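You operate a simulated robot arm through the tools that you are given. There is no shell and no other tool. Be economical: measure what you need, move in short steps, check, and stop when the job is done.

You run a simulated robot arm. Do the job below in one go: nothing can be reset, and whatever is moved stays where it is left.

Task
Cap the grey vial, press the cap home and rack the vial.
Fine: take the cap of the vial's own colour, use the cap press; slide back at LOAD.

It is judged by the outcome, as a careful person would: the job done as asked, and still so three seconds after it is handed in. It fails if anything else is knocked over, pushed out of place, dropped, spilled or broken. Lids that push on must go on centred and level and be pressed home; caps that screw on are set level and turned clockwise until they are tight.

Robot
A 7-joint arm with a two-finger parallel gripper, fixed in place. Base frame: the origin is at the foot of the arm, x ahead of it, y to its left, z up; the work surface is at about z = 0.72. Lengths are in m, angles in degrees, forces in N, time in s.
With the tool pointing down near the work surface it reaches from about 0.44 to 0.92 m from the base axis. Its first joint turns from -143.0 to 143.0 degrees. Payload 3 kg.
Tool frame: the origin (TCP) lies between the finger pads and is the grasp point; the fingertips stand 0.03 m ahead of it; z points along the fingers, y is the line along which they close. Largest opening 0.094 m; finger width 0.028, thickness 0.01; the body of the gripper, 0.05 by 0.096 m, starts 0.055 m behind the TCP.
Orientation is that of the tool frame in the base frame, as a unit quaternion [w, x, y, z]. With the fingers straight down and closing along the base's y, the tool's x points along the base's -x, its y along +y and its z along -z.

Tools
- The arm moves only by the tool step_arm. Its argument "series" is a list of rows, each a list of 7 numbers: the turn, a rotation vector about the tool's x, y, z in degrees, then the shift along the tool's x, y, z in cm, then the finger opening in cm, from 0 to 9.4. In form: [[ax, ay, az, dx, dy, dz, fingers], ...]. A call has 1 to 20 rows; each row shifts and turns the commanded pose from where the row before left it, along the tool's axes as they then stand. A row lasts 0.2 s, in which the tool goes at most 0.05 m and 8.6 degrees; a call with a longer step from one row to the next is refused whole, and so is a gripper value outside its range. Where a pose cannot be reached the arm comes as near as it can. A force on the tool above 40 N (or 10 N above the force at the start of the call, whichever is more), or a blocked arm, ends the call early, and 0.2 s more pass. The fingers move at their own pace (about 0.072 m/s each) and stop on an object; they squeeze with about 36 N. The grip force told is the motor's: it shows also when the fingers shut on nothing. Time passes only in rows, and 0.2 s behind the last, so rows that do not move let the fingers close. It gives the time, the measured TCP pose, the force on the tool (base axes), the opening and the grip force at its end, in the units of the frame above (readings bear some noise), with the torque about the TCP (base axes, N m) and any sound that the robot's microphone picked up, and new pictures: "pictures" is both (left out), scene, wrist or none.
- Cameras (640 x 400 px; columns grow to the right, rows downward): "scene" is fixed at [0.0519, 0.6494, 1.2884]; the picture's right is [-0.54, -0.84, 0.00], its down [-0.32, 0.21, -0.92] and it looks along [0.78, -0.50, -0.38] (base axes); focal length 366 px, centre (320, 200). "wrist" rides on the gripper at [0.076, 0.014, -0.102] in the tool frame; the picture's right is [-0.18, 0.98, 0.00], its down [-0.75, -0.14, -0.64] and it looks along [-0.63, -0.12, 0.77] (tool axes); focal length 243 px, centre (320, 200). There is no depth. A picture from a camera that has moved, and an enlarged one, comes with that camera's place and axes in the base frame and with its lens.
- enlarge(camera, box): a new picture of the part [left, top, right, bottom] of that camera's present view, enlarged. The clock stands still meanwhile.
- finish_job(): hands the job in; it is judged then, once.

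Go step by step. Nothing tells you positions but the pictures and the camera data: compare them with the known pose of the tool, close in by small moves and look again before you grip or let go. The budget is 120 turns and 200 pictures, counting those below and the enlarged ones. Unless the task says otherwise, let go and move clear before handing in, and close with one line.

The tools are called after "Emit:" as a command line: name --pt "numbers of a row" for each row, then --argument value for the rest, lists and objects as JSON in quotes. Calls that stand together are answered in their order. step_arm: Moves the arm, as the interface text tells. Its arguments: {"type":"object","properties":{"series":{"type":"array","items":{"type":"array","items":{"type":"number"}}},"pictures":{"type":"string","enum":["both","scene","wrist","none"]}},"required":["series"]} The other tools are called the same way: enlarge (camera, box) takes an enlarged picture of a part of a camera's view; finish_job () hands the job in.

At the start:

```text
clock: 0.0
position: [0.6518, 0.2388, 1.1096]
tcp_rot: [0.001, 0.0, 1.0, 0.0]
ft_force: [-0.1, 0.4, 0.5]
ft_torque: [0.02, -0.01, -0.02]
opening: 0.0942
grasp_force: 0.0
```

scene: 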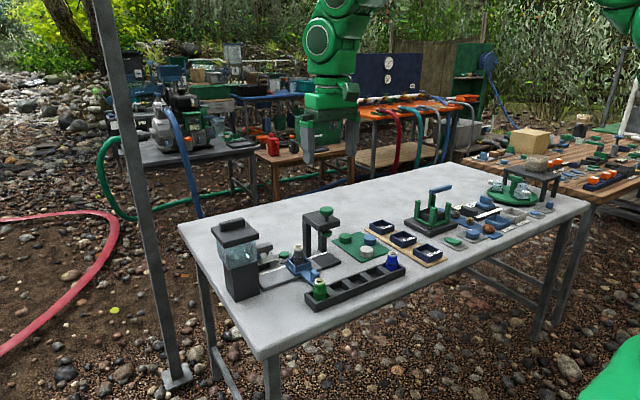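
wrist: 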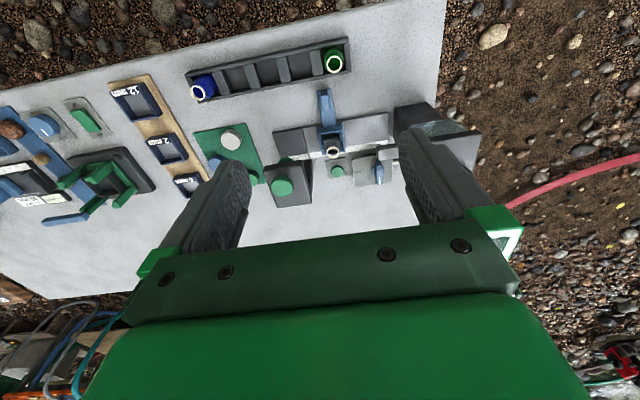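

I see a table with a rack, a cap press, a cap mat and a vial on a slide. I take enlarged views to identify them.

Emit:
enlarge --camera "scene" --box '[200, 190, 440, 340]'

Emit:
enlarge --camera "wrist" --box '[170, 20, 490, 220]'

```text
2.67 times, centred on (320, 265) of scene
camera zoom: at [0.0519, 0.6494, 1.2884], right [-0.54, -0.84, 0.0], down [-0.32, 0.21, -0.92], along [0.78, -0.5, -0.38], focal length 975 px, centre (320, 27)
```

zoom: 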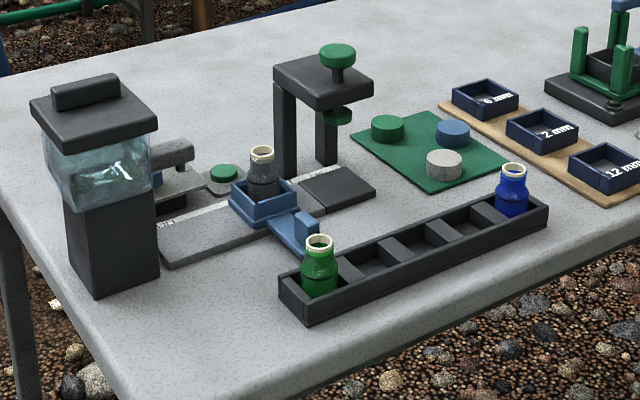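

```text
2.00 times, centred on (330, 120) of wrist
camera zoom: at [0.5762, 0.2539, 1.2109], right [0.18, 0.98, 0.0], down [0.75, -0.14, 0.64], along [0.63, -0.12, -0.77], focal length 485 px, centre (300, 360)
```

zoom: 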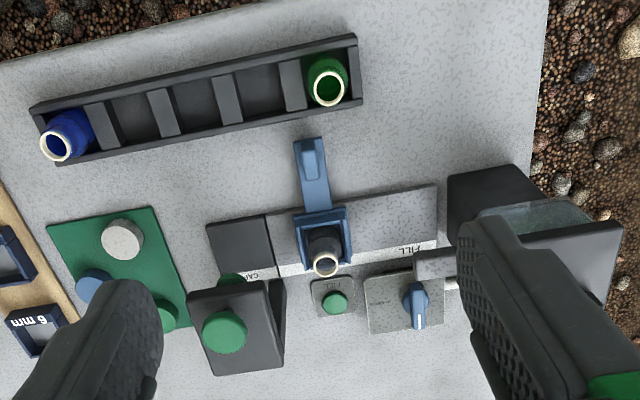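

The vial sits at about (0.80, 0.235), its mouth near z 0.80. The press knob is near (0.79, 0.153, 0.90) and the grey cap near (0.77, 0.027). I move above the grey cap to look closer.

Emit:
step_arm --pt "0 0 0 -2 -4 0 9.4" --pt "0 0 0 -2 -4 0 9.4" --pt "0 0 0 -2 -4 0 9.4" --pt "0 0 0 -2 -4 0 9.4" --pt "0 0 0 -2 -4 0 9.4" --pt "0 0 0 -1 -1 4 9.4" --pt "0 0 0 0 0 4 9.4" --pt "0 0 0 0 0 4 9.4" --pt "0 0 0 0 0 4 9.4" --pt "0 0 0 0 0 4 9.4" --pt "0 0 0 0 0 0 9.4"

Emit:
enlarge --camera "scene" --box '[240, 200, 400, 300]'

```text
clock: 2.4
position: [0.7626, 0.0281, 0.9087]
tcp_rot: [0.0, 0.0, 1.0, 0.0]
ft_force: [-0.3, 0.9, 0.3]
ft_torque: [0.0, -0.01, -0.01]
opening: 0.0937
grasp_force: 0.0
camera wrist: at [0.6876, 0.0433, 1.0105], right [0.18, 0.98, 0.0], down [0.75, -0.14, 0.64], along [0.63, -0.12, -0.77], focal length 243 px, centre (320, 200)
```

scene: 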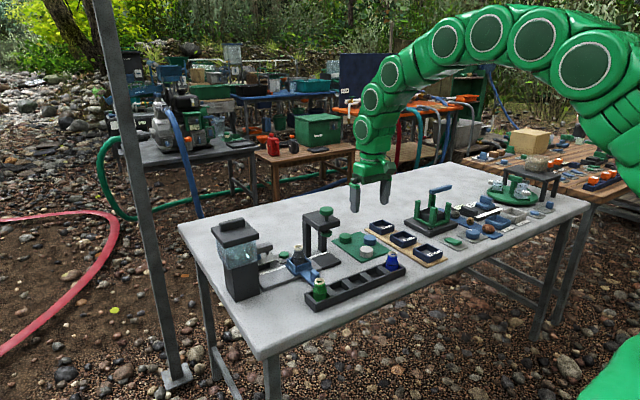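
wrist: 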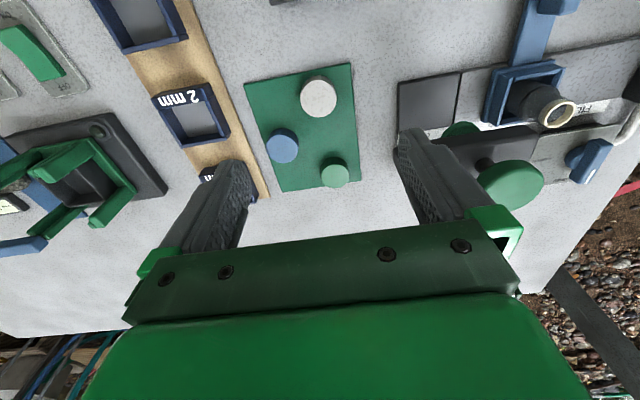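

```text
4.00 times, centred on (320, 250) of scene
camera zoom: at [0.0519, 0.6494, 1.2884], right [-0.54, -0.84, 0.0], down [-0.32, 0.21, -0.92], along [0.78, -0.5, -0.38], focal length 1463 px, centre (320, 0)
```

zoom: 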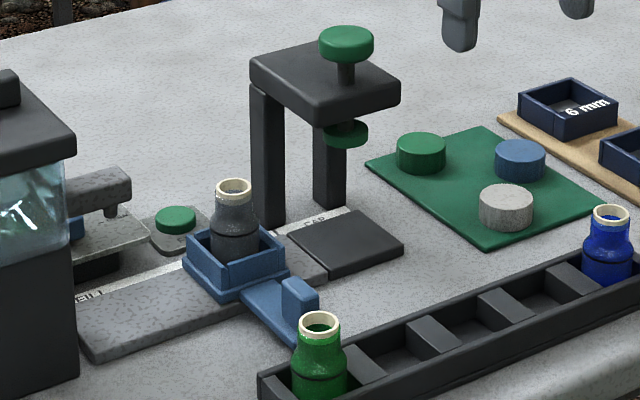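

The grey cap is at about (0.766, 0.027), its top near z 0.742. I go down over it with the fingers at 6.5 cm.

Emit:
step_arm --pt "0 0 0 -0.35 -0.1 4 6.5" --pt "0 0 0 0 0 4 6.5" --pt "0 0 0 0 0 3 6.5" --pt "0 0 0 0 0 1 6.5" --pt "0 0 0 0 0 0 6.5"

Emit:
enlarge --camera "scene" --box '[310, 190, 430, 265]'

```text
clock: 3.6
position: [0.7645, 0.0248, 0.7879]
tcp_rot: [0.0, 0.0, 1.0, 0.0]
ft_force: [0.8, 0.0, -0.5]
ft_torque: [-0.01, -0.01, -0.02]
opening: 0.0653
grasp_force: 0.1
camera wrist: at [0.6887, 0.042, 0.8895], right [0.18, 0.98, 0.0], down [0.75, -0.14, 0.64], along [0.63, -0.12, -0.77], focal length 243 px, centre (320, 200)
```

scene: 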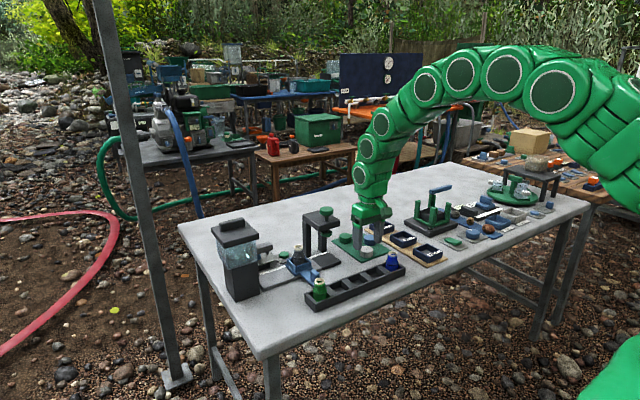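
wrist: 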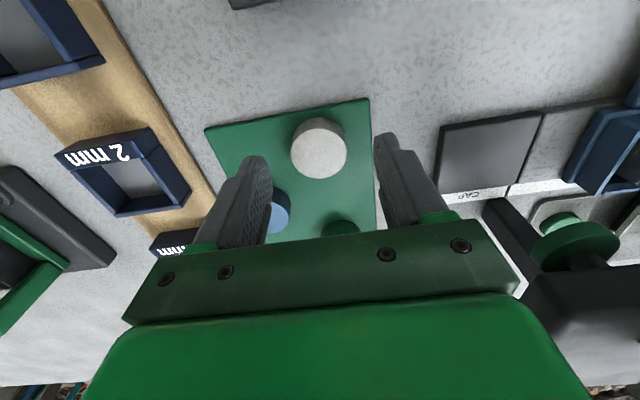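

```text
5.33 times, centred on (370, 228) of scene
camera zoom: at [0.0519, 0.6494, 1.2884], right [-0.54, -0.84, 0.0], down [-0.32, 0.21, -0.92], along [0.78, -0.5, -0.38], focal length 1950 px, centre (53, 53)
```

zoom: 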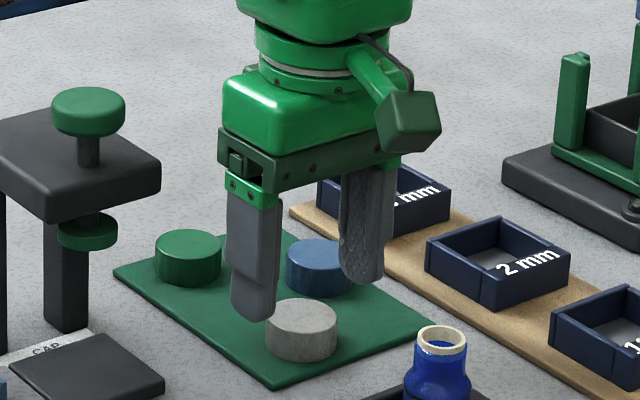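

The cap is centred between the fingers. I go down 3.1 cm and close on it.

Emit:
step_arm --pt "0 0 0 0 0.1 1.5 6.5" --pt "0 0 0 0 0 1.6 6.5" --pt "0 0 0 0 0 0 6.5" --pt "0 0 0 0 0 0 2" --pt "0 0 0 0 0 0 2" --pt "0 0 0 0 0 0 2"

Emit:
enlarge --camera "scene" --box '[310, 190, 430, 265]'

```text
clock: 5.0
position: [0.7638, 0.0275, 0.7575]
tcp_rot: [0.0, -0.001, 1.0, 0.0]
ft_force: [0.2, -0.1, 0.4]
ft_torque: [-0.02, 0.01, 0.03]
opening: 0.0382
grasp_force: 36.0
camera wrist: at [0.6882, 0.0433, 0.8591], right [0.18, 0.98, 0.0], down [0.75, -0.14, 0.64], along [0.63, -0.12, -0.77], focal length 243 px, centre (320, 200)
```

scene: 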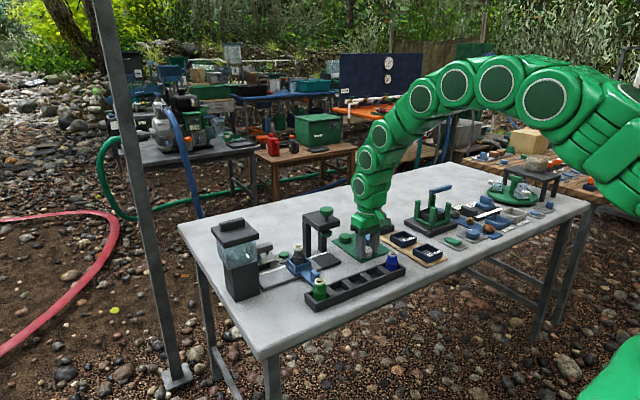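
wrist: 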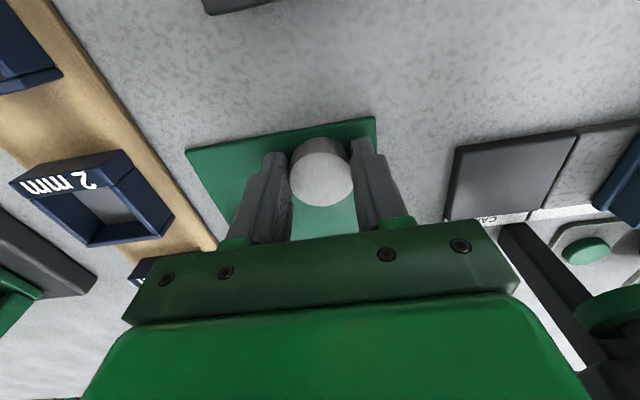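

```text
5.33 times, centred on (370, 228) of scene
camera zoom: at [0.0519, 0.6494, 1.2884], right [-0.54, -0.84, 0.0], down [-0.32, 0.21, -0.92], along [0.78, -0.5, -0.38], focal length 1950 px, centre (53, 53)
```

zoom: 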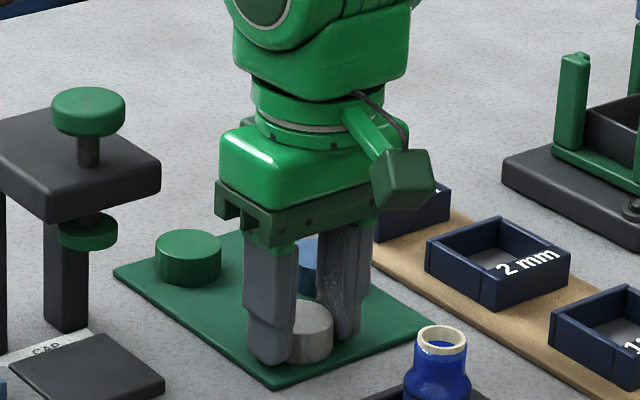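

The cap is held, opening 0.038. I lift it, carry it high over the press to above the vial, and look.

Emit:
step_arm --pt "0 0 0 0 0 -2 2" --pt "0 0 0 0 0 -4 2" --pt "0 0 0 0 0 -4 2" --pt "0 0 0 0 0 -4 2" --pt "0 0 0 0 0 -4 2" --pt "0 0 0 0 0 -4 2" --pt "0 0 0 -1 4 0 2" --pt "0 0 0 -1 4 0 2" --pt "0 0 0 -1 4 0 2" --pt "0 0 0 -0.6 4 0 2" --pt "0 0 0 0 4 0 2" --pt "0 0 0 0 0.8 0 2" --pt "0 0 0 0 0 4 2" --pt "0 0 0 0 0 4 2" --pt "0 0 0 0 0 0 2"

Emit:
enlarge --camera "wrist" --box '[240, 50, 480, 200]'

Emit:
enlarge --camera "scene" --box '[240, 190, 400, 290]'

```text
clock: 8.2
position: [0.7999, 0.2344, 0.8978]
tcp_rot: [0.0, 0.0, 1.0, 0.001]
ft_force: [-0.1, -0.7, 0.2]
ft_torque: [-0.01, -0.04, -0.01]
opening: 0.038
grasp_force: 35.7
camera wrist: at [0.724, 0.2498, 0.9997], right [0.18, 0.98, 0.0], down [0.75, -0.14, 0.64], along [0.63, -0.12, -0.77], focal length 243 px, centre (320, 200)
```

scene: 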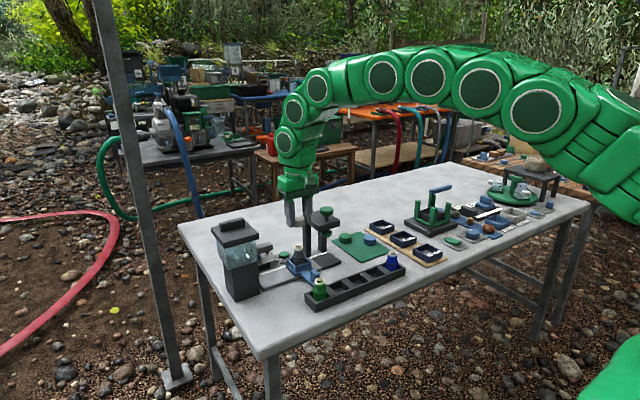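
wrist: 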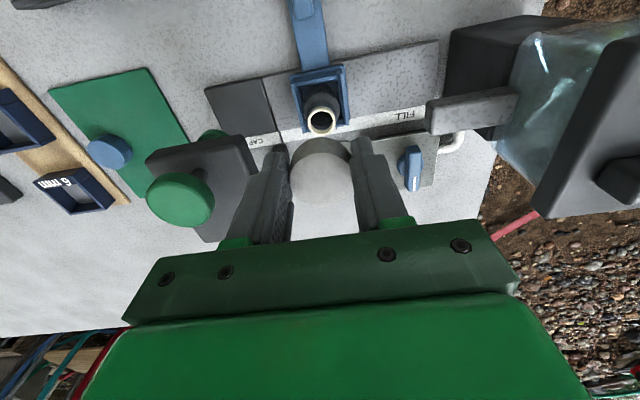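

```text
2.67 times, centred on (360, 125) of wrist
camera zoom: at [0.724, 0.2498, 0.9997], right [0.18, 0.98, 0.0], down [0.75, -0.14, 0.64], along [0.63, -0.12, -0.77], focal length 647 px, centre (213, 400)
```

zoom: 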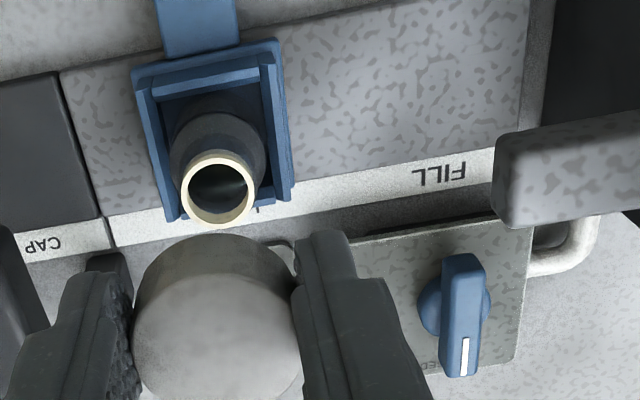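

```text
4.00 times, centred on (320, 240) of scene
camera zoom: at [0.0519, 0.6494, 1.2884], right [-0.54, -0.84, 0.0], down [-0.32, 0.21, -0.92], along [0.78, -0.5, -0.38], focal length 1463 px, centre (320, 40)
```

zoom: 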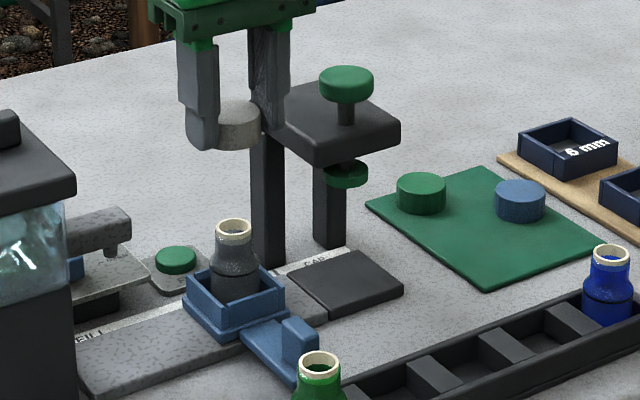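

The vial mouth comes out at (0.803, 0.2366, 0.801) from both cameras. I lower the cap to just above it and check the alignment.

Emit:
step_arm --pt "0 0 0 -0.2 0.2 2 2" --pt "0 0 0 0 0 2 2" --pt "0 0 0 0 0 1.4 2" --pt "0 0 0 0 0 0 2"

Emit:
enlarge --camera "wrist" --box '[240, 100, 400, 200]'

Emit:
enlarge --camera "scene" --box '[264, 220, 344, 270]'

```text
clock: 9.2
position: [0.8045, 0.2373, 0.8448]
tcp_rot: [0.0, -0.001, 1.0, 0.0]
ft_force: [0.4, 0.5, 0.1]
ft_torque: [0.01, 0.01, 0.02]
opening: 0.0383
grasp_force: 35.2
camera wrist: at [0.728, 0.2531, 0.946], right [0.18, 0.98, 0.0], down [0.75, -0.14, 0.64], along [0.63, -0.12, -0.77], focal length 243 px, centre (320, 200)
```

scene: 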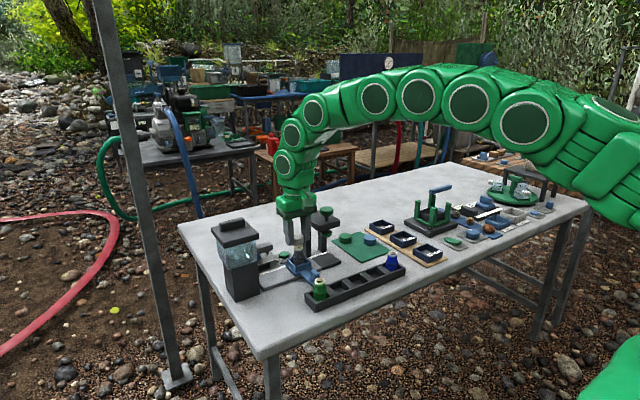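
wrist: 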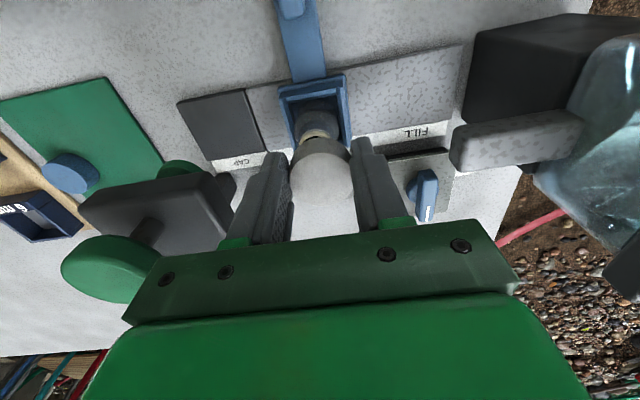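

```text
4.00 times, centred on (320, 150) of wrist
camera zoom: at [0.728, 0.2531, 0.946], right [0.18, 0.98, 0.0], down [0.75, -0.14, 0.64], along [0.63, -0.12, -0.77], focal length 970 px, centre (320, 400)
```

zoom: 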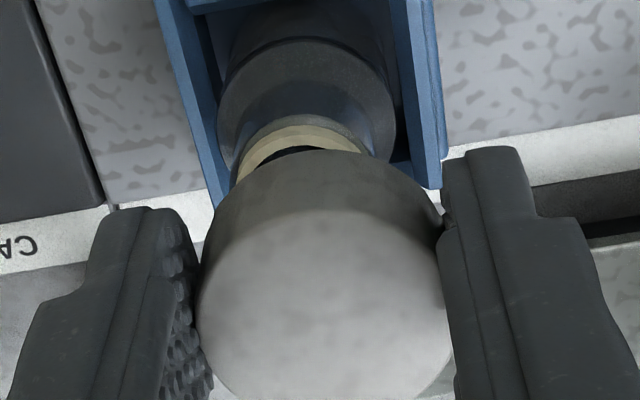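

```text
8.00 times, centred on (304, 245) of scene
camera zoom: at [0.0519, 0.6494, 1.2884], right [-0.54, -0.84, 0.0], down [-0.32, 0.21, -0.92], along [0.78, -0.5, -0.38], focal length 2926 px, centre (448, -160)
```

zoom: 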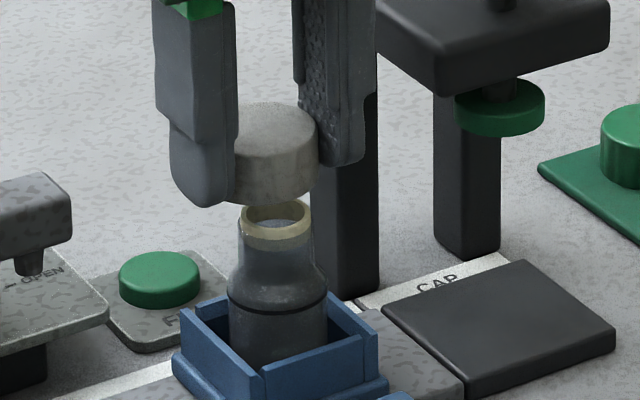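

The cap is about 3 mm too far in +y and about 1 mm in +x. I correct that and check again.

Emit:
step_arm --pt "0 0 0 0.1 -0.3 0 2" --pt "0 0 0 0 0 0 2" --pictures "none"

Emit:
enlarge --camera "wrist" --box '[240, 100, 400, 200]'

Emit:
enlarge --camera "scene" --box '[264, 220, 344, 270]'

```text
clock: 9.8
position: [0.8024, 0.2341, 0.8434]
tcp_rot: [0.0, 0.001, 1.0, 0.0]
ft_force: [-0.1, 0.2, -0.8]
ft_torque: [0.03, 0.05, -0.01]
opening: 0.0379
grasp_force: 36.3
```

```text
4.00 times, centred on (320, 150) of wrist
camera zoom: at [0.7269, 0.2498, 0.9462], right [0.18, 0.98, 0.0], down [0.75, -0.14, 0.64], along [0.63, -0.12, -0.77], focal length 970 px, centre (320, 400)
```

zoom: 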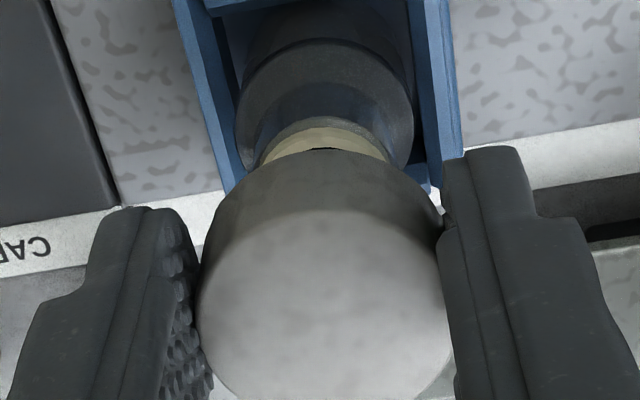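

```text
8.00 times, centred on (304, 245) of scene
camera zoom: at [0.0519, 0.6494, 1.2884], right [-0.54, -0.84, 0.0], down [-0.32, 0.21, -0.92], along [0.78, -0.5, -0.38], focal length 2926 px, centre (448, -160)
```

zoom: 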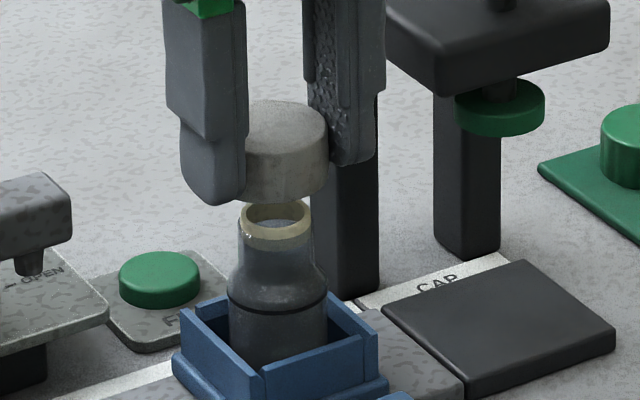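

Sideways alignment is now good. I shift 1 mm in -x and lower the cap gently, watching the force.

Emit:
step_arm --pt "0 0 0 0.1 0 0.3 2" --pt "0 0 0 0 0 0.2 2" --pt "0 0 0 0 0 0.1 2" --pt "0 0 0 0 0 0.1 2" --pt "0 0 0 0 0 0 2" --pictures "none"

Emit:
enlarge --camera "scene" --box '[264, 220, 344, 270]'

```text
clock: 11.0
position: [0.8028, 0.235, 0.8379]
tcp_rot: [0.0, 0.0, 1.0, 0.0]
ft_force: [-0.4, 0.1, -0.6]
ft_torque: [-0.01, 0.01, -0.03]
opening: 0.0381
grasp_force: 36.2
```

```text
8.00 times, centred on (304, 245) of scene
camera zoom: at [0.0519, 0.6494, 1.2884], right [-0.54, -0.84, 0.0], down [-0.32, 0.21, -0.92], along [0.78, -0.5, -0.38], focal length 2926 px, centre (448, -160)
```

zoom: 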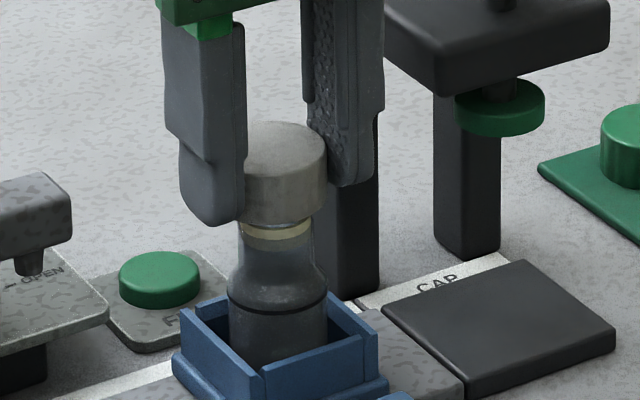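

The cap is just at the mouth and there is no force yet. I lower further in 1 mm steps.

Emit:
step_arm --pt "0 0 0 0 0 0.1 2" --pt "0 0 0 0 0 0.1 2" --pt "0 0 0 0 0 0.1 2" --pt "0 0 0 0 0 0 2" --pictures "none"

Emit:
enlarge --camera "scene" --box '[264, 220, 344, 270]'

```text
clock: 12.0
position: [0.8015, 0.2355, 0.8342]
tcp_rot: [0.0, -0.001, 1.0, 0.001]
ft_force: [0.3, 0.6, -1.0]
ft_torque: [0.0, 0.03, -0.02]
opening: 0.0377
grasp_force: 35.8
```

```text
8.00 times, centred on (304, 245) of scene
camera zoom: at [0.0519, 0.6494, 1.2884], right [-0.54, -0.84, 0.0], down [-0.32, 0.21, -0.92], along [0.78, -0.5, -0.38], focal length 2926 px, centre (448, -160)
```

zoom: 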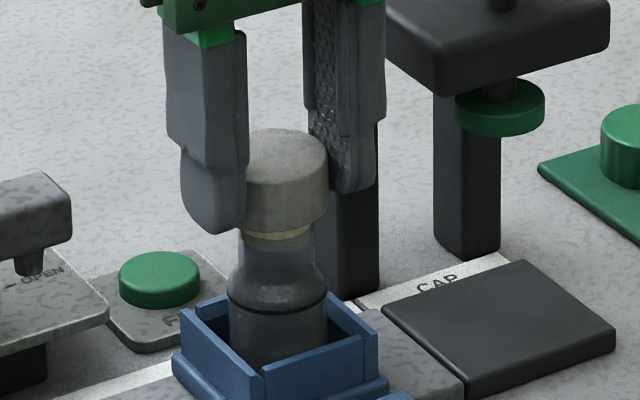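

Still no contact force, and the skirt is passing the rim. I continue down.

Emit:
step_arm --pt "0 0 0 0 0 0.1 2" --pt "0 0 0 0 0 0.1 2" --pt "0 0 0 0 0 0.1 2" --pt "0 0 0 0 0 0 2" --pictures "none"

Emit:
enlarge --camera "scene" --box '[264, 220, 344, 270]'

```text
clock: 13.0
position: [0.8014, 0.2353, 0.8305]
tcp_rot: [0.0, -0.001, 1.0, 0.0]
ft_force: [-0.4, 0.2, 0.6]
ft_torque: [0.02, -0.01, 0.0]
opening: 0.0378
grasp_force: 35.8
```

```text
8.00 times, centred on (304, 245) of scene
camera zoom: at [0.0519, 0.6494, 1.2884], right [-0.54, -0.84, 0.0], down [-0.32, 0.21, -0.92], along [0.78, -0.5, -0.38], focal length 2926 px, centre (448, -160)
```

zoom: 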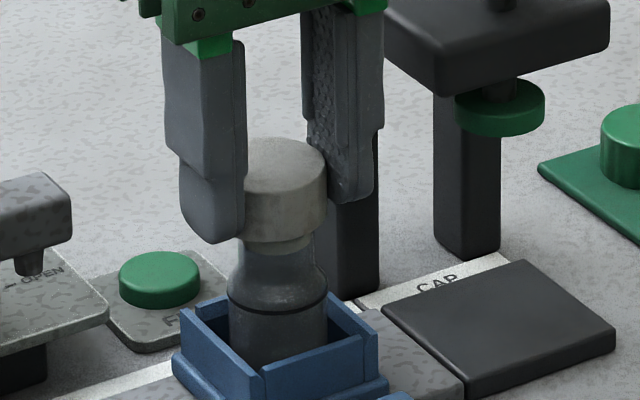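

Emit:
step_arm --pt "0 0 0 0 0 0.1 2" --pt "0 0 0 0 0 0.1 2" --pt "0 0 0 0 0 0 2" --pictures "none"

Emit:
enlarge --camera "scene" --box '[264, 220, 344, 270]'

Emit:
enlarge --camera "wrist" --box '[240, 100, 400, 200]'

```text
clock: 13.8
position: [0.8028, 0.2352, 0.828]
tcp_rot: [0.0, 0.0, 1.0, 0.0]
ft_force: [0.5, 0.1, 0.9]
ft_torque: [-0.04, 0.0, -0.04]
opening: 0.038
grasp_force: 35.8
```

```text
8.00 times, centred on (304, 245) of scene
camera zoom: at [0.0519, 0.6494, 1.2884], right [-0.54, -0.84, 0.0], down [-0.32, 0.21, -0.92], along [0.78, -0.5, -0.38], focal length 2926 px, centre (448, -160)
```

zoom: 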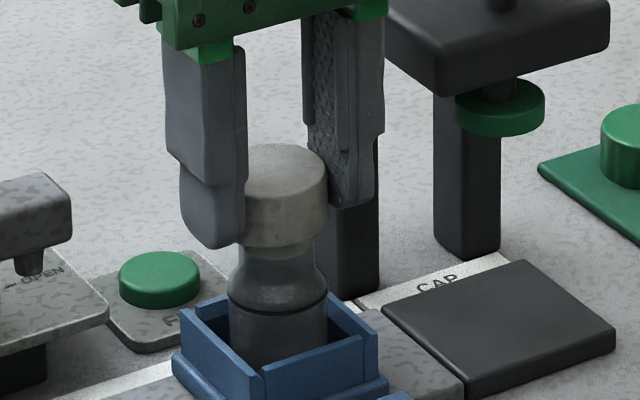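

```text
4.00 times, centred on (320, 150) of wrist
camera zoom: at [0.7257, 0.2511, 0.9308], right [0.18, 0.98, 0.0], down [0.75, -0.14, 0.64], along [0.63, -0.12, -0.77], focal length 970 px, centre (320, 400)
```

zoom: 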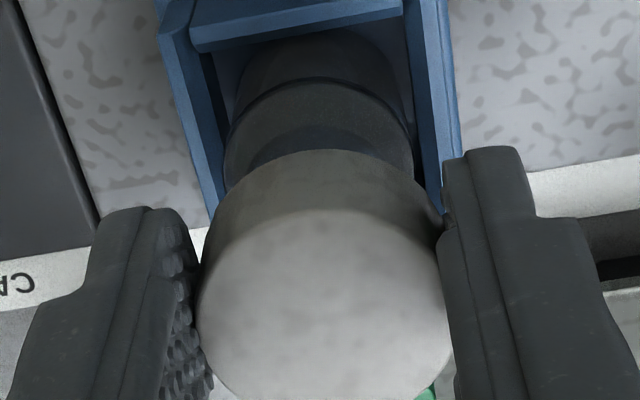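

Emit:
step_arm --pt "0 0 0 0 -0.05 0.1 2" --pt "0 0 0 0 0 0.1 2" --pt "0 0 0 0 0 0 2" --pictures "none"

Emit:
step_arm --pt "0 0 0 0 0 0.1 2" --pt "0 0 0 0 0 0 2" --pictures "none"

Emit:
enlarge --camera "scene" --box '[264, 220, 344, 270]'

```text
clock: 14.6
position: [0.8012, 0.2354, 0.8278]
tcp_rot: [0.001, 0.001, 1.0, 0.0]
ft_force: [-1.6, -0.1, 12.8]
ft_torque: [-0.04, 0.07, -0.02]
opening: 0.0383
grasp_force: 36.6
```

```text
clock: 15.2
position: [0.8011, 0.2358, 0.8271]
tcp_rot: [0.0, 0.0, 1.0, 0.0]
ft_force: [-2.2, -1.0, 25.9]
ft_torque: [-0.15, 0.33, -0.01]
opening: 0.0384
grasp_force: 35.7
```

```text
8.00 times, centred on (304, 245) of scene
camera zoom: at [0.0519, 0.6494, 1.2884], right [-0.54, -0.84, 0.0], down [-0.32, 0.21, -0.92], along [0.78, -0.5, -0.38], focal length 2926 px, centre (448, -160)
```

zoom: 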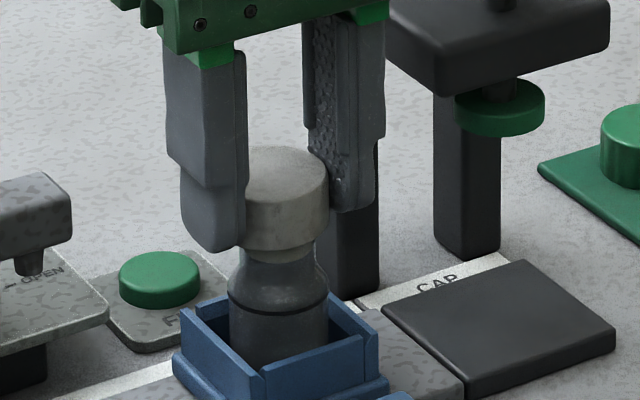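

The cap is seated on the neck and pushes back with 26 N. I relax the push, open the fingers and go straight up.

Emit:
step_arm --pt "0 0 0 0 0 -0.2 2" --pt "0 0 0 0 0 0 2" --pt "0 0 0 0 0 0 6" --pt "0 0 0 0 0 0 6" --pt "0 0 0 0 0 0 6" --pt "0 0 0 0 0 -2 6" --pt "0 0 0 0 0 -4 6" --pt "0 0 0 0 0 -4 6" --pt "0 0 0 0 0 0 6"

Emit:
enlarge --camera "scene" --box '[264, 220, 344, 270]'

Emit:
enlarge --camera "wrist" --box '[180, 0, 500, 200]'

```text
clock: 17.2
position: [0.8005, 0.2365, 0.9294]
tcp_rot: [0.0, 0.001, 1.0, 0.0]
ft_force: [0.0, 0.0, -0.1]
ft_torque: [-0.01, 0.03, -0.01]
opening: 0.06
grasp_force: 0.1
camera wrist: at [0.7239, 0.2521, 1.0317], right [0.18, 0.98, 0.0], down [0.75, -0.14, 0.64], along [0.63, -0.12, -0.77], focal length 243 px, centre (320, 200)
```

scene: 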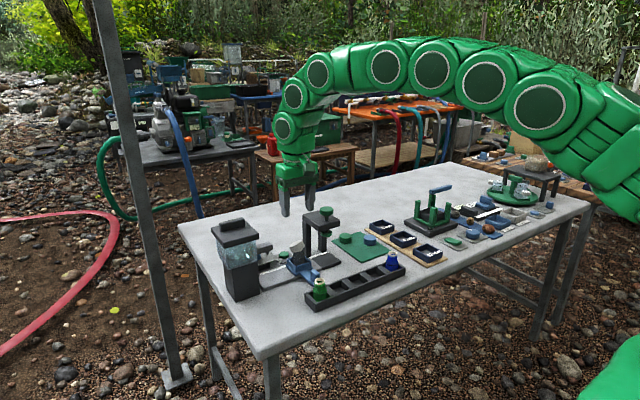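
wrist: 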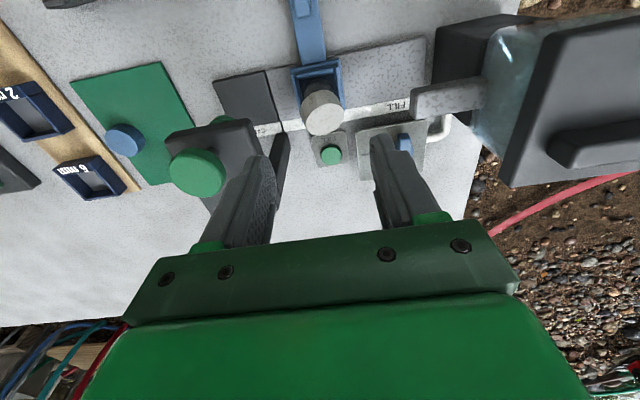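

```text
8.00 times, centred on (304, 245) of scene
camera zoom: at [0.0519, 0.6494, 1.2884], right [-0.54, -0.84, 0.0], down [-0.32, 0.21, -0.92], along [0.78, -0.5, -0.38], focal length 2926 px, centre (448, -160)
```

zoom: 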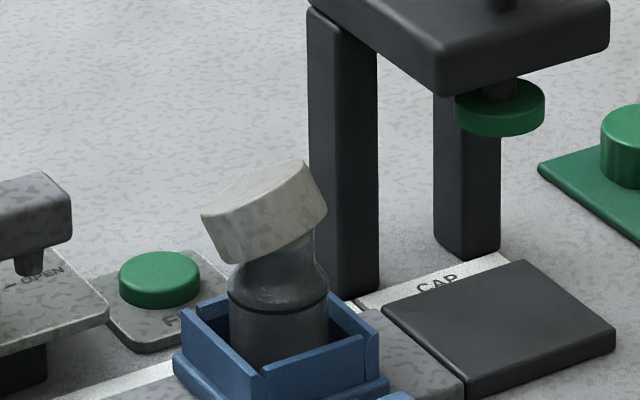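

```text
2.00 times, centred on (340, 100) of wrist
camera zoom: at [0.7239, 0.2521, 1.0317], right [0.18, 0.98, 0.0], down [0.75, -0.14, 0.64], along [0.63, -0.12, -0.77], focal length 485 px, centre (280, 400)
```

zoom: 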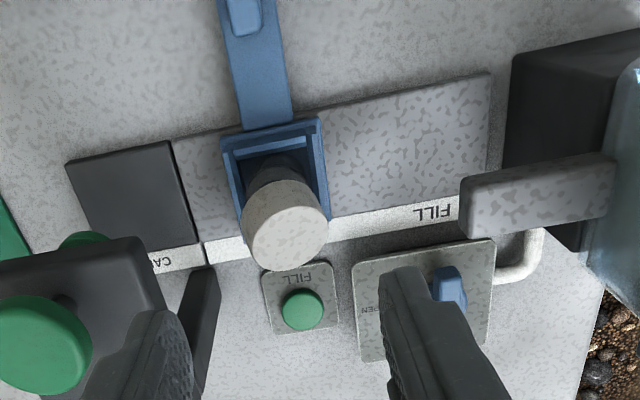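

After release the cap tilted, by about 19° toward (+x, +y) at roughly 29° from y. I line up the closing direction with that tilt so the pads can level the cap, then seat it again.

Emit:
step_arm --pt "0 0 7.25 -0.3 0.2 0 7.2" --pt "0 0 7.25 0 0 0 7.2" --pt "0 0 7.25 0 0 0 7.2" --pt "0 0 7.25 0 0 0 7.2" --pt "0 0 0 0 0 3 7.2" --pt "0 0 0 0 0 2 7.2" --pt "0 0 0 0 0 0 7.2"

Emit:
enlarge --camera "wrist" --box '[200, 50, 440, 200]'

Emit:
enlarge --camera "scene" --box '[264, 200, 344, 250]'

```text
clock: 18.8
position: [0.8029, 0.2359, 0.8784]
tcp_rot: [0.0, 0.25, 0.968, 0.001]
ft_force: [-0.5, 0.3, 0.9]
ft_torque: [0.01, -0.03, 0.0]
opening: 0.0721
grasp_force: 0.1
camera wrist: at [0.7443, 0.287, 0.9795], right [0.64, 0.77, 0.0], down [0.59, -0.49, 0.64], along [0.49, -0.41, -0.77], focal length 243 px, centre (320, 200)
```

scene: 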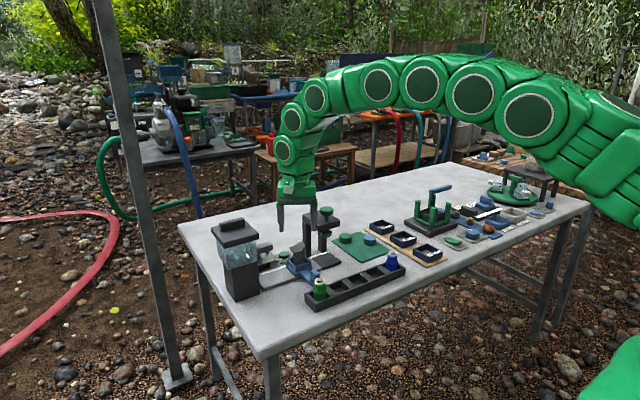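
wrist: 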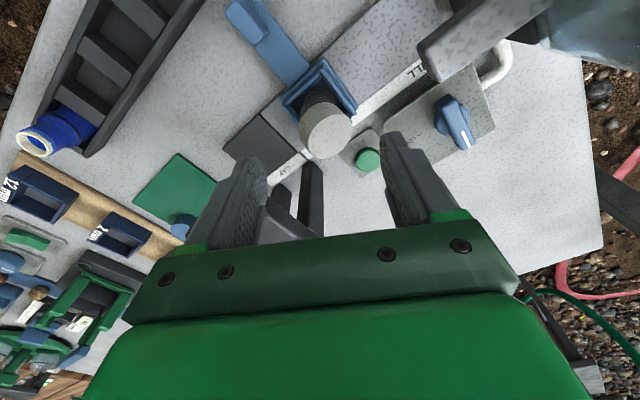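

```text
2.67 times, centred on (320, 125) of wrist
camera zoom: at [0.7443, 0.287, 0.9795], right [0.64, 0.77, 0.0], down [0.59, -0.49, 0.64], along [0.49, -0.41, -0.77], focal length 647 px, centre (320, 400)
```

zoom: 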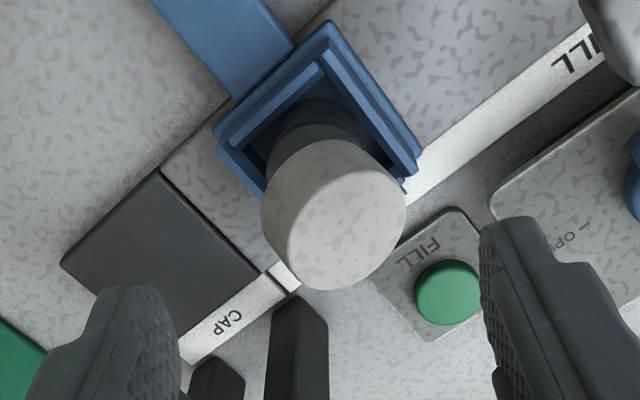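

```text
8.00 times, centred on (304, 225) of scene
camera zoom: at [0.0519, 0.6494, 1.2884], right [-0.54, -0.84, 0.0], down [-0.32, 0.21, -0.92], along [0.78, -0.5, -0.38], focal length 2926 px, centre (448, 0)
```

zoom: 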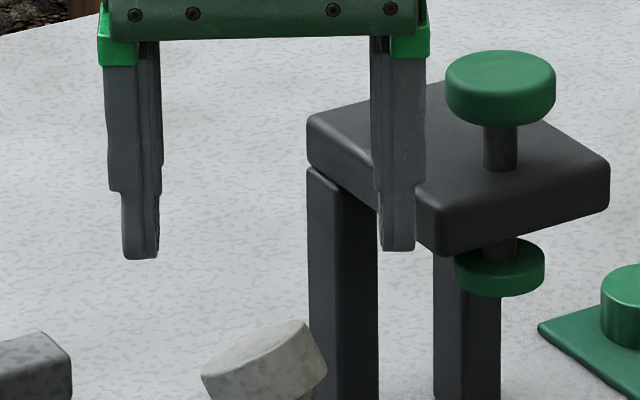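

The fingers open this wide come too near the press plate. I raise, narrow to 5.6 cm and shift toward the cap before going down around it.

Emit:
step_arm --pt "0 0 0 0.2 0.3 -2 5.6" --pt "0 0 0 0 0 0 5.6" --pt "0 0 0 0 0 2 5.6" --pt "0 0 0 0 0 2 5.6" --pt "0 0 0 0 0 0.8 5.6" --pt "0 0 0 0 0 0 5.6"

Emit:
enlarge --camera "wrist" --box '[200, 50, 440, 200]'

Emit:
enlarge --camera "scene" --box '[264, 220, 344, 270]'

```text
clock: 20.2
position: [0.8034, 0.2401, 0.8493]
tcp_rot: [0.0, 0.249, 0.968, 0.0]
ft_force: [-0.1, 0.2, -0.1]
ft_torque: [-0.02, 0.03, -0.01]
opening: 0.056
grasp_force: 0.0
camera wrist: at [0.744, 0.2908, 0.9516], right [0.64, 0.77, 0.0], down [0.59, -0.49, 0.64], along [0.49, -0.41, -0.77], focal length 243 px, centre (320, 200)
```

scene: 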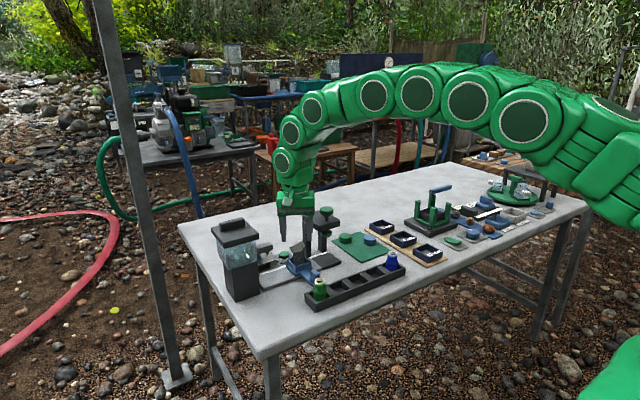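
wrist: 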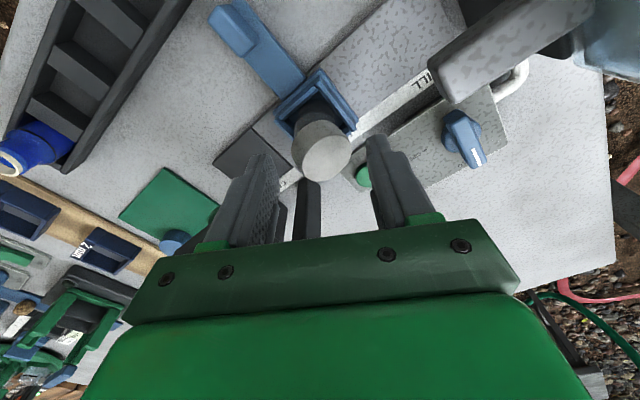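

```text
2.67 times, centred on (320, 125) of wrist
camera zoom: at [0.744, 0.2908, 0.9516], right [0.64, 0.77, 0.0], down [0.59, -0.49, 0.64], along [0.49, -0.41, -0.77], focal length 647 px, centre (320, 400)
```

zoom: 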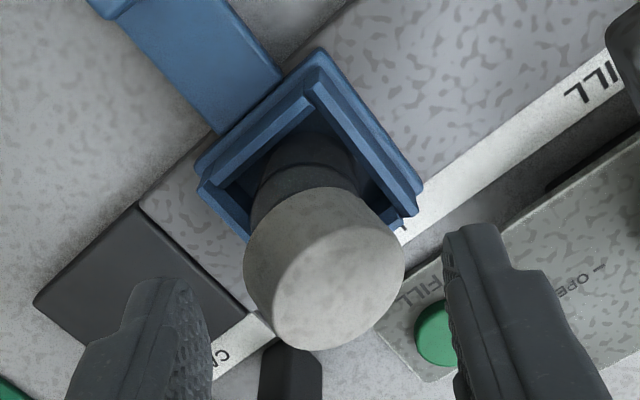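

```text
8.00 times, centred on (304, 245) of scene
camera zoom: at [0.0519, 0.6494, 1.2884], right [-0.54, -0.84, 0.0], down [-0.32, 0.21, -0.92], along [0.78, -0.5, -0.38], focal length 2926 px, centre (448, -160)
```

zoom: 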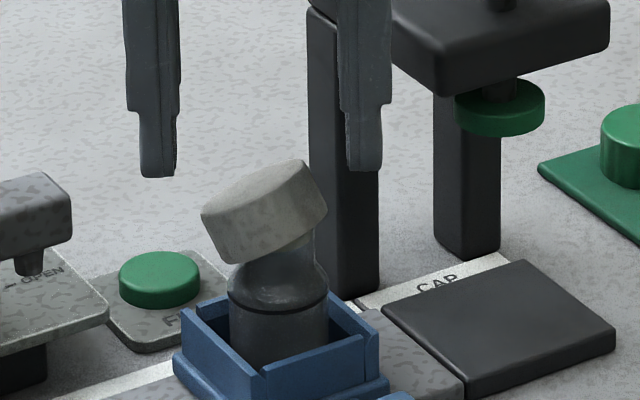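

The cap is centred between the fingers. I go down 2.6 cm and close in small increments.

Emit:
step_arm --pt "0 0 0 0 0 1.3 5.6" --pt "0 0 0 0 0 1.3 5.6" --pt "0 0 0 0 0 0 5.6" --pt "0 0 0 0 0 0 5.2" --pt "0 0 0 0 0 0 4.8" --pt "0 0 0 0 0 0 4.6" --pictures "none"

Emit:
enlarge --camera "scene" --box '[264, 220, 344, 270]'

```text
clock: 21.6
position: [0.8038, 0.2419, 0.824]
tcp_rot: [0.0, 0.25, 0.968, 0.0]
ft_force: [0.6, 0.1, -0.3]
ft_torque: [0.01, 0.02, 0.01]
opening: 0.046
grasp_force: 0.2
```

```text
8.00 times, centred on (304, 245) of scene
camera zoom: at [0.0519, 0.6494, 1.2884], right [-0.54, -0.84, 0.0], down [-0.32, 0.21, -0.92], along [0.78, -0.5, -0.38], focal length 2926 px, centre (448, -160)
```

zoom: 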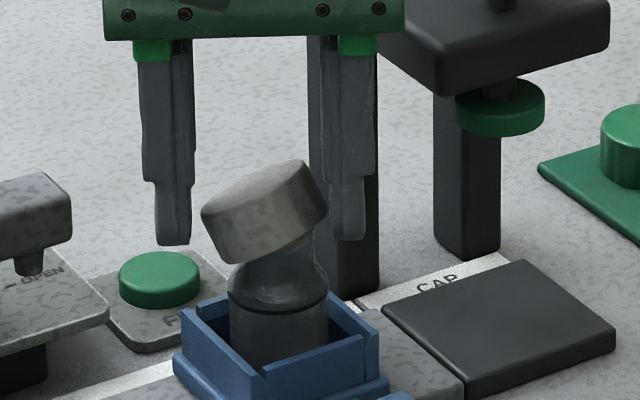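

Emit:
enlarge --camera "wrist" --box '[200, 80, 440, 230]'

```text
2.67 times, centred on (320, 155) of wrist
camera zoom: at [0.744, 0.2919, 0.926], right [0.64, 0.77, 0.0], down [0.59, -0.49, 0.64], along [0.49, -0.41, -0.77], focal length 647 px, centre (320, 320)
```

zoom: 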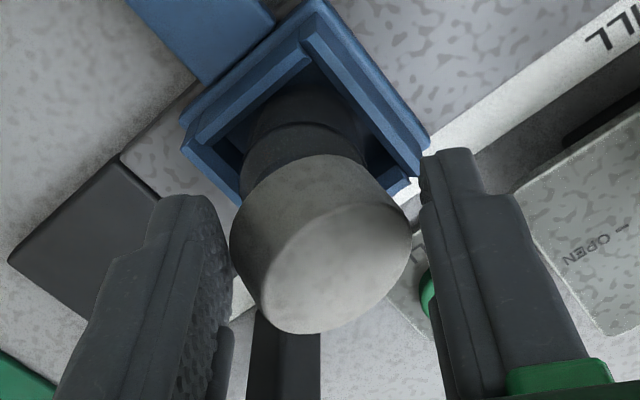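

The cap lies between the pads. I go on closing slowly.

Emit:
step_arm --pt "0 0 0 0 0 0 4.4" --pt "0 0 0 0 0 0 4.3" --pt "0 0 0 0 0 0 4.2" --pt "0 0 0 0 0 0 4.1" --pt "0 0 0 0 0 0 4.0" --pictures "none"

Emit:
enlarge --camera "scene" --box '[264, 220, 344, 270]'

```text
clock: 22.8
position: [0.8024, 0.2412, 0.8233]
tcp_rot: [0.0, 0.25, 0.968, 0.0]
ft_force: [0.0, 0.7, 0.5]
ft_torque: [0.0, -0.02, -0.02]
opening: 0.0412
grasp_force: 1.1
```

```text
8.00 times, centred on (304, 245) of scene
camera zoom: at [0.0519, 0.6494, 1.2884], right [-0.54, -0.84, 0.0], down [-0.32, 0.21, -0.92], along [0.78, -0.5, -0.38], focal length 2926 px, centre (448, -160)
```

zoom: 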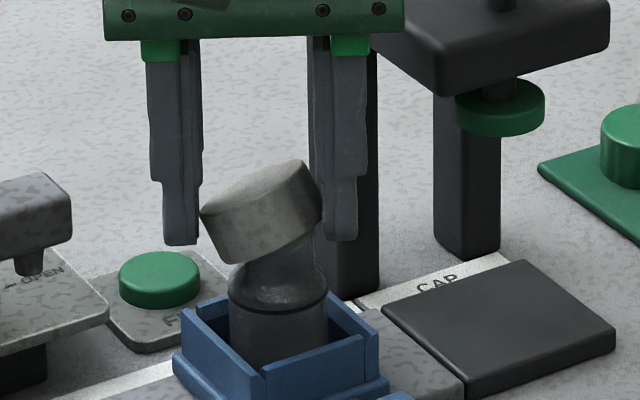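

Contact has begun. I continue closing.

Emit:
step_arm --pt "0 0 0 0 0 0 3.9" --pt "0 0 0 0 0 0 3.8" --pt "0 0 0 0 0 0 3.7" --pt "0 0 0 0 0 0 3.5" --pt "0 0 0 0 0 0 3" --pt "0 0 0 0 0 0 2" --pictures "none"

Emit:
enlarge --camera "scene" --box '[264, 220, 344, 270]'

Emit:
enlarge --camera "wrist" --box '[200, 80, 440, 230]'

```text
clock: 24.2
position: [0.8028, 0.2408, 0.8238]
tcp_rot: [0.001, 0.25, 0.968, 0.0]
ft_force: [-0.5, 0.6, -0.2]
ft_torque: [-0.02, -0.01, 0.04]
opening: 0.0362
grasp_force: 35.7
```

```text
8.00 times, centred on (304, 245) of scene
camera zoom: at [0.0519, 0.6494, 1.2884], right [-0.54, -0.84, 0.0], down [-0.32, 0.21, -0.92], along [0.78, -0.5, -0.38], focal length 2926 px, centre (448, -160)
```

zoom: 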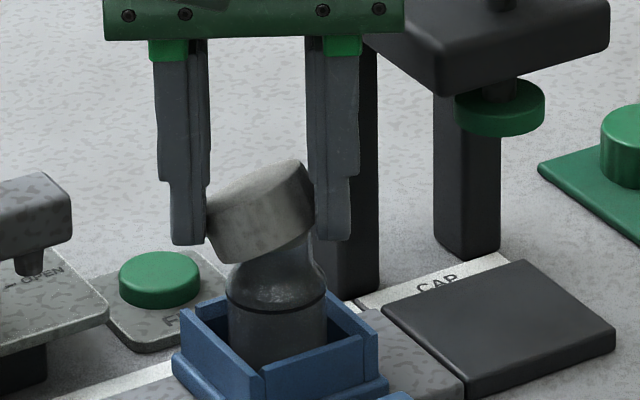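

```text
2.67 times, centred on (320, 155) of wrist
camera zoom: at [0.7439, 0.2919, 0.926], right [0.64, 0.77, 0.0], down [0.59, -0.49, 0.64], along [0.49, -0.41, -0.77], focal length 647 px, centre (320, 320)
```

zoom: 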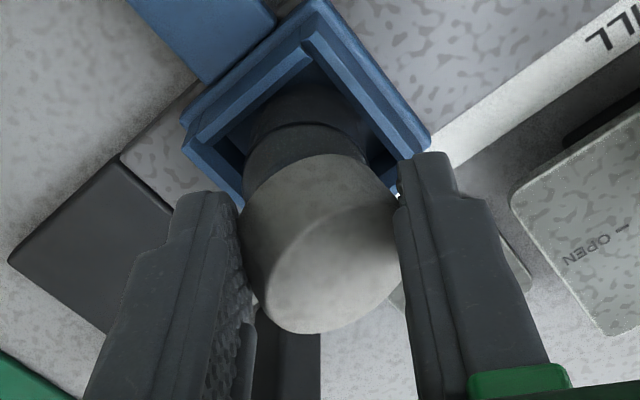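

The cap is gripped at 0.036 but still tilted. I take a tighter look before doing anything more.

Emit:
enlarge --camera "scene" --box '[282, 236, 314, 256]'

Emit:
enlarge --camera "wrist" --box '[280, 120, 376, 180]'

```text
16.00 times, centred on (298, 246) of scene
camera zoom: at [0.0519, 0.6494, 1.2884], right [-0.54, -0.84, 0.0], down [-0.32, 0.21, -0.92], along [0.78, -0.5, -0.38], focal length 5851 px, centre (672, -536)
```

zoom: 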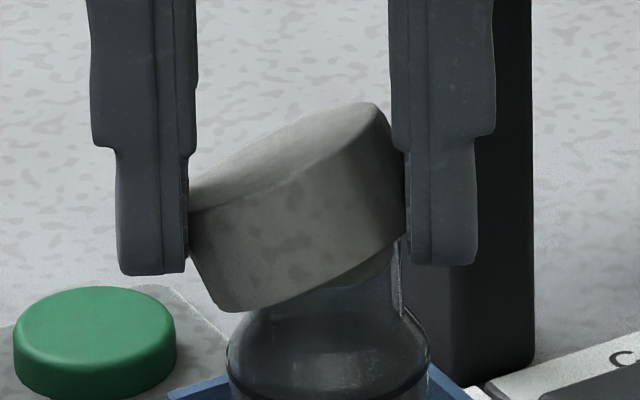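

```text
6.67 times, centred on (328, 150) of wrist
camera zoom: at [0.7439, 0.2919, 0.926], right [0.64, 0.77, 0.0], down [0.59, -0.49, 0.64], along [0.49, -0.41, -0.77], focal length 1618 px, centre (267, 533)
```

zoom: 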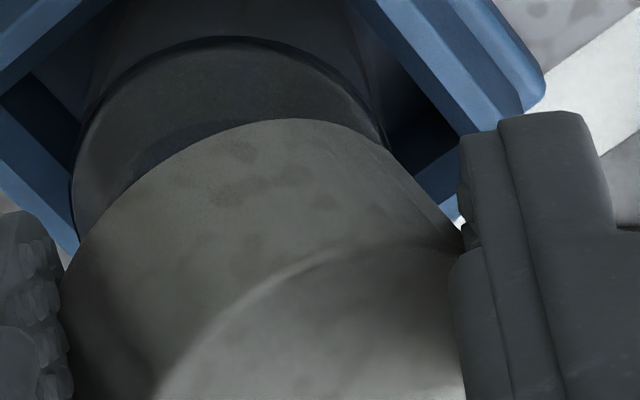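

The cap is firmly held though tilted. I lift it off, lay it flat on its mat spot and grip it again squarely, checking first that the vial stays down.

Emit:
step_arm --pt "0 0 0 0 0 -0.5 2" --pt "0 0 0 0 0 -0.5 2" --pt "0 0 0 0 0 -0.7 2" --pt "0 0 0 0 0 -0.8 2" --pt "0 0 0 0 0 0 2" --pictures "none"

Emit:
enlarge --camera "scene" --box '[272, 220, 336, 260]'

```text
clock: 25.4
position: [0.8039, 0.2414, 0.8481]
tcp_rot: [0.0, 0.25, 0.968, 0.0]
ft_force: [-0.2, 0.4, 0.4]
ft_torque: [0.01, 0.01, 0.01]
opening: 0.036
grasp_force: 36.1
```

```text
10.00 times, centred on (304, 240) of scene
camera zoom: at [0.0519, 0.6494, 1.2884], right [-0.54, -0.84, 0.0], down [-0.32, 0.21, -0.92], along [0.78, -0.5, -0.38], focal length 3657 px, centre (480, -200)
```

zoom: 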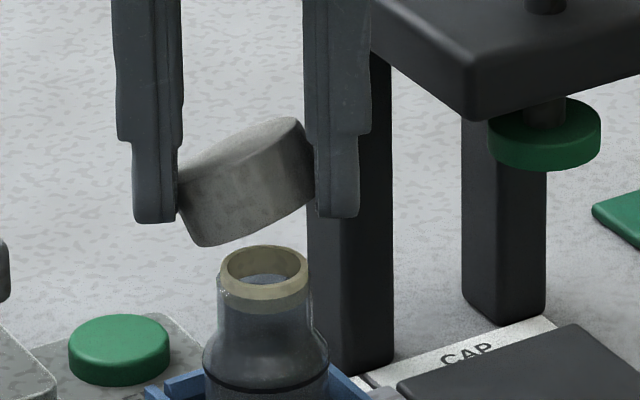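

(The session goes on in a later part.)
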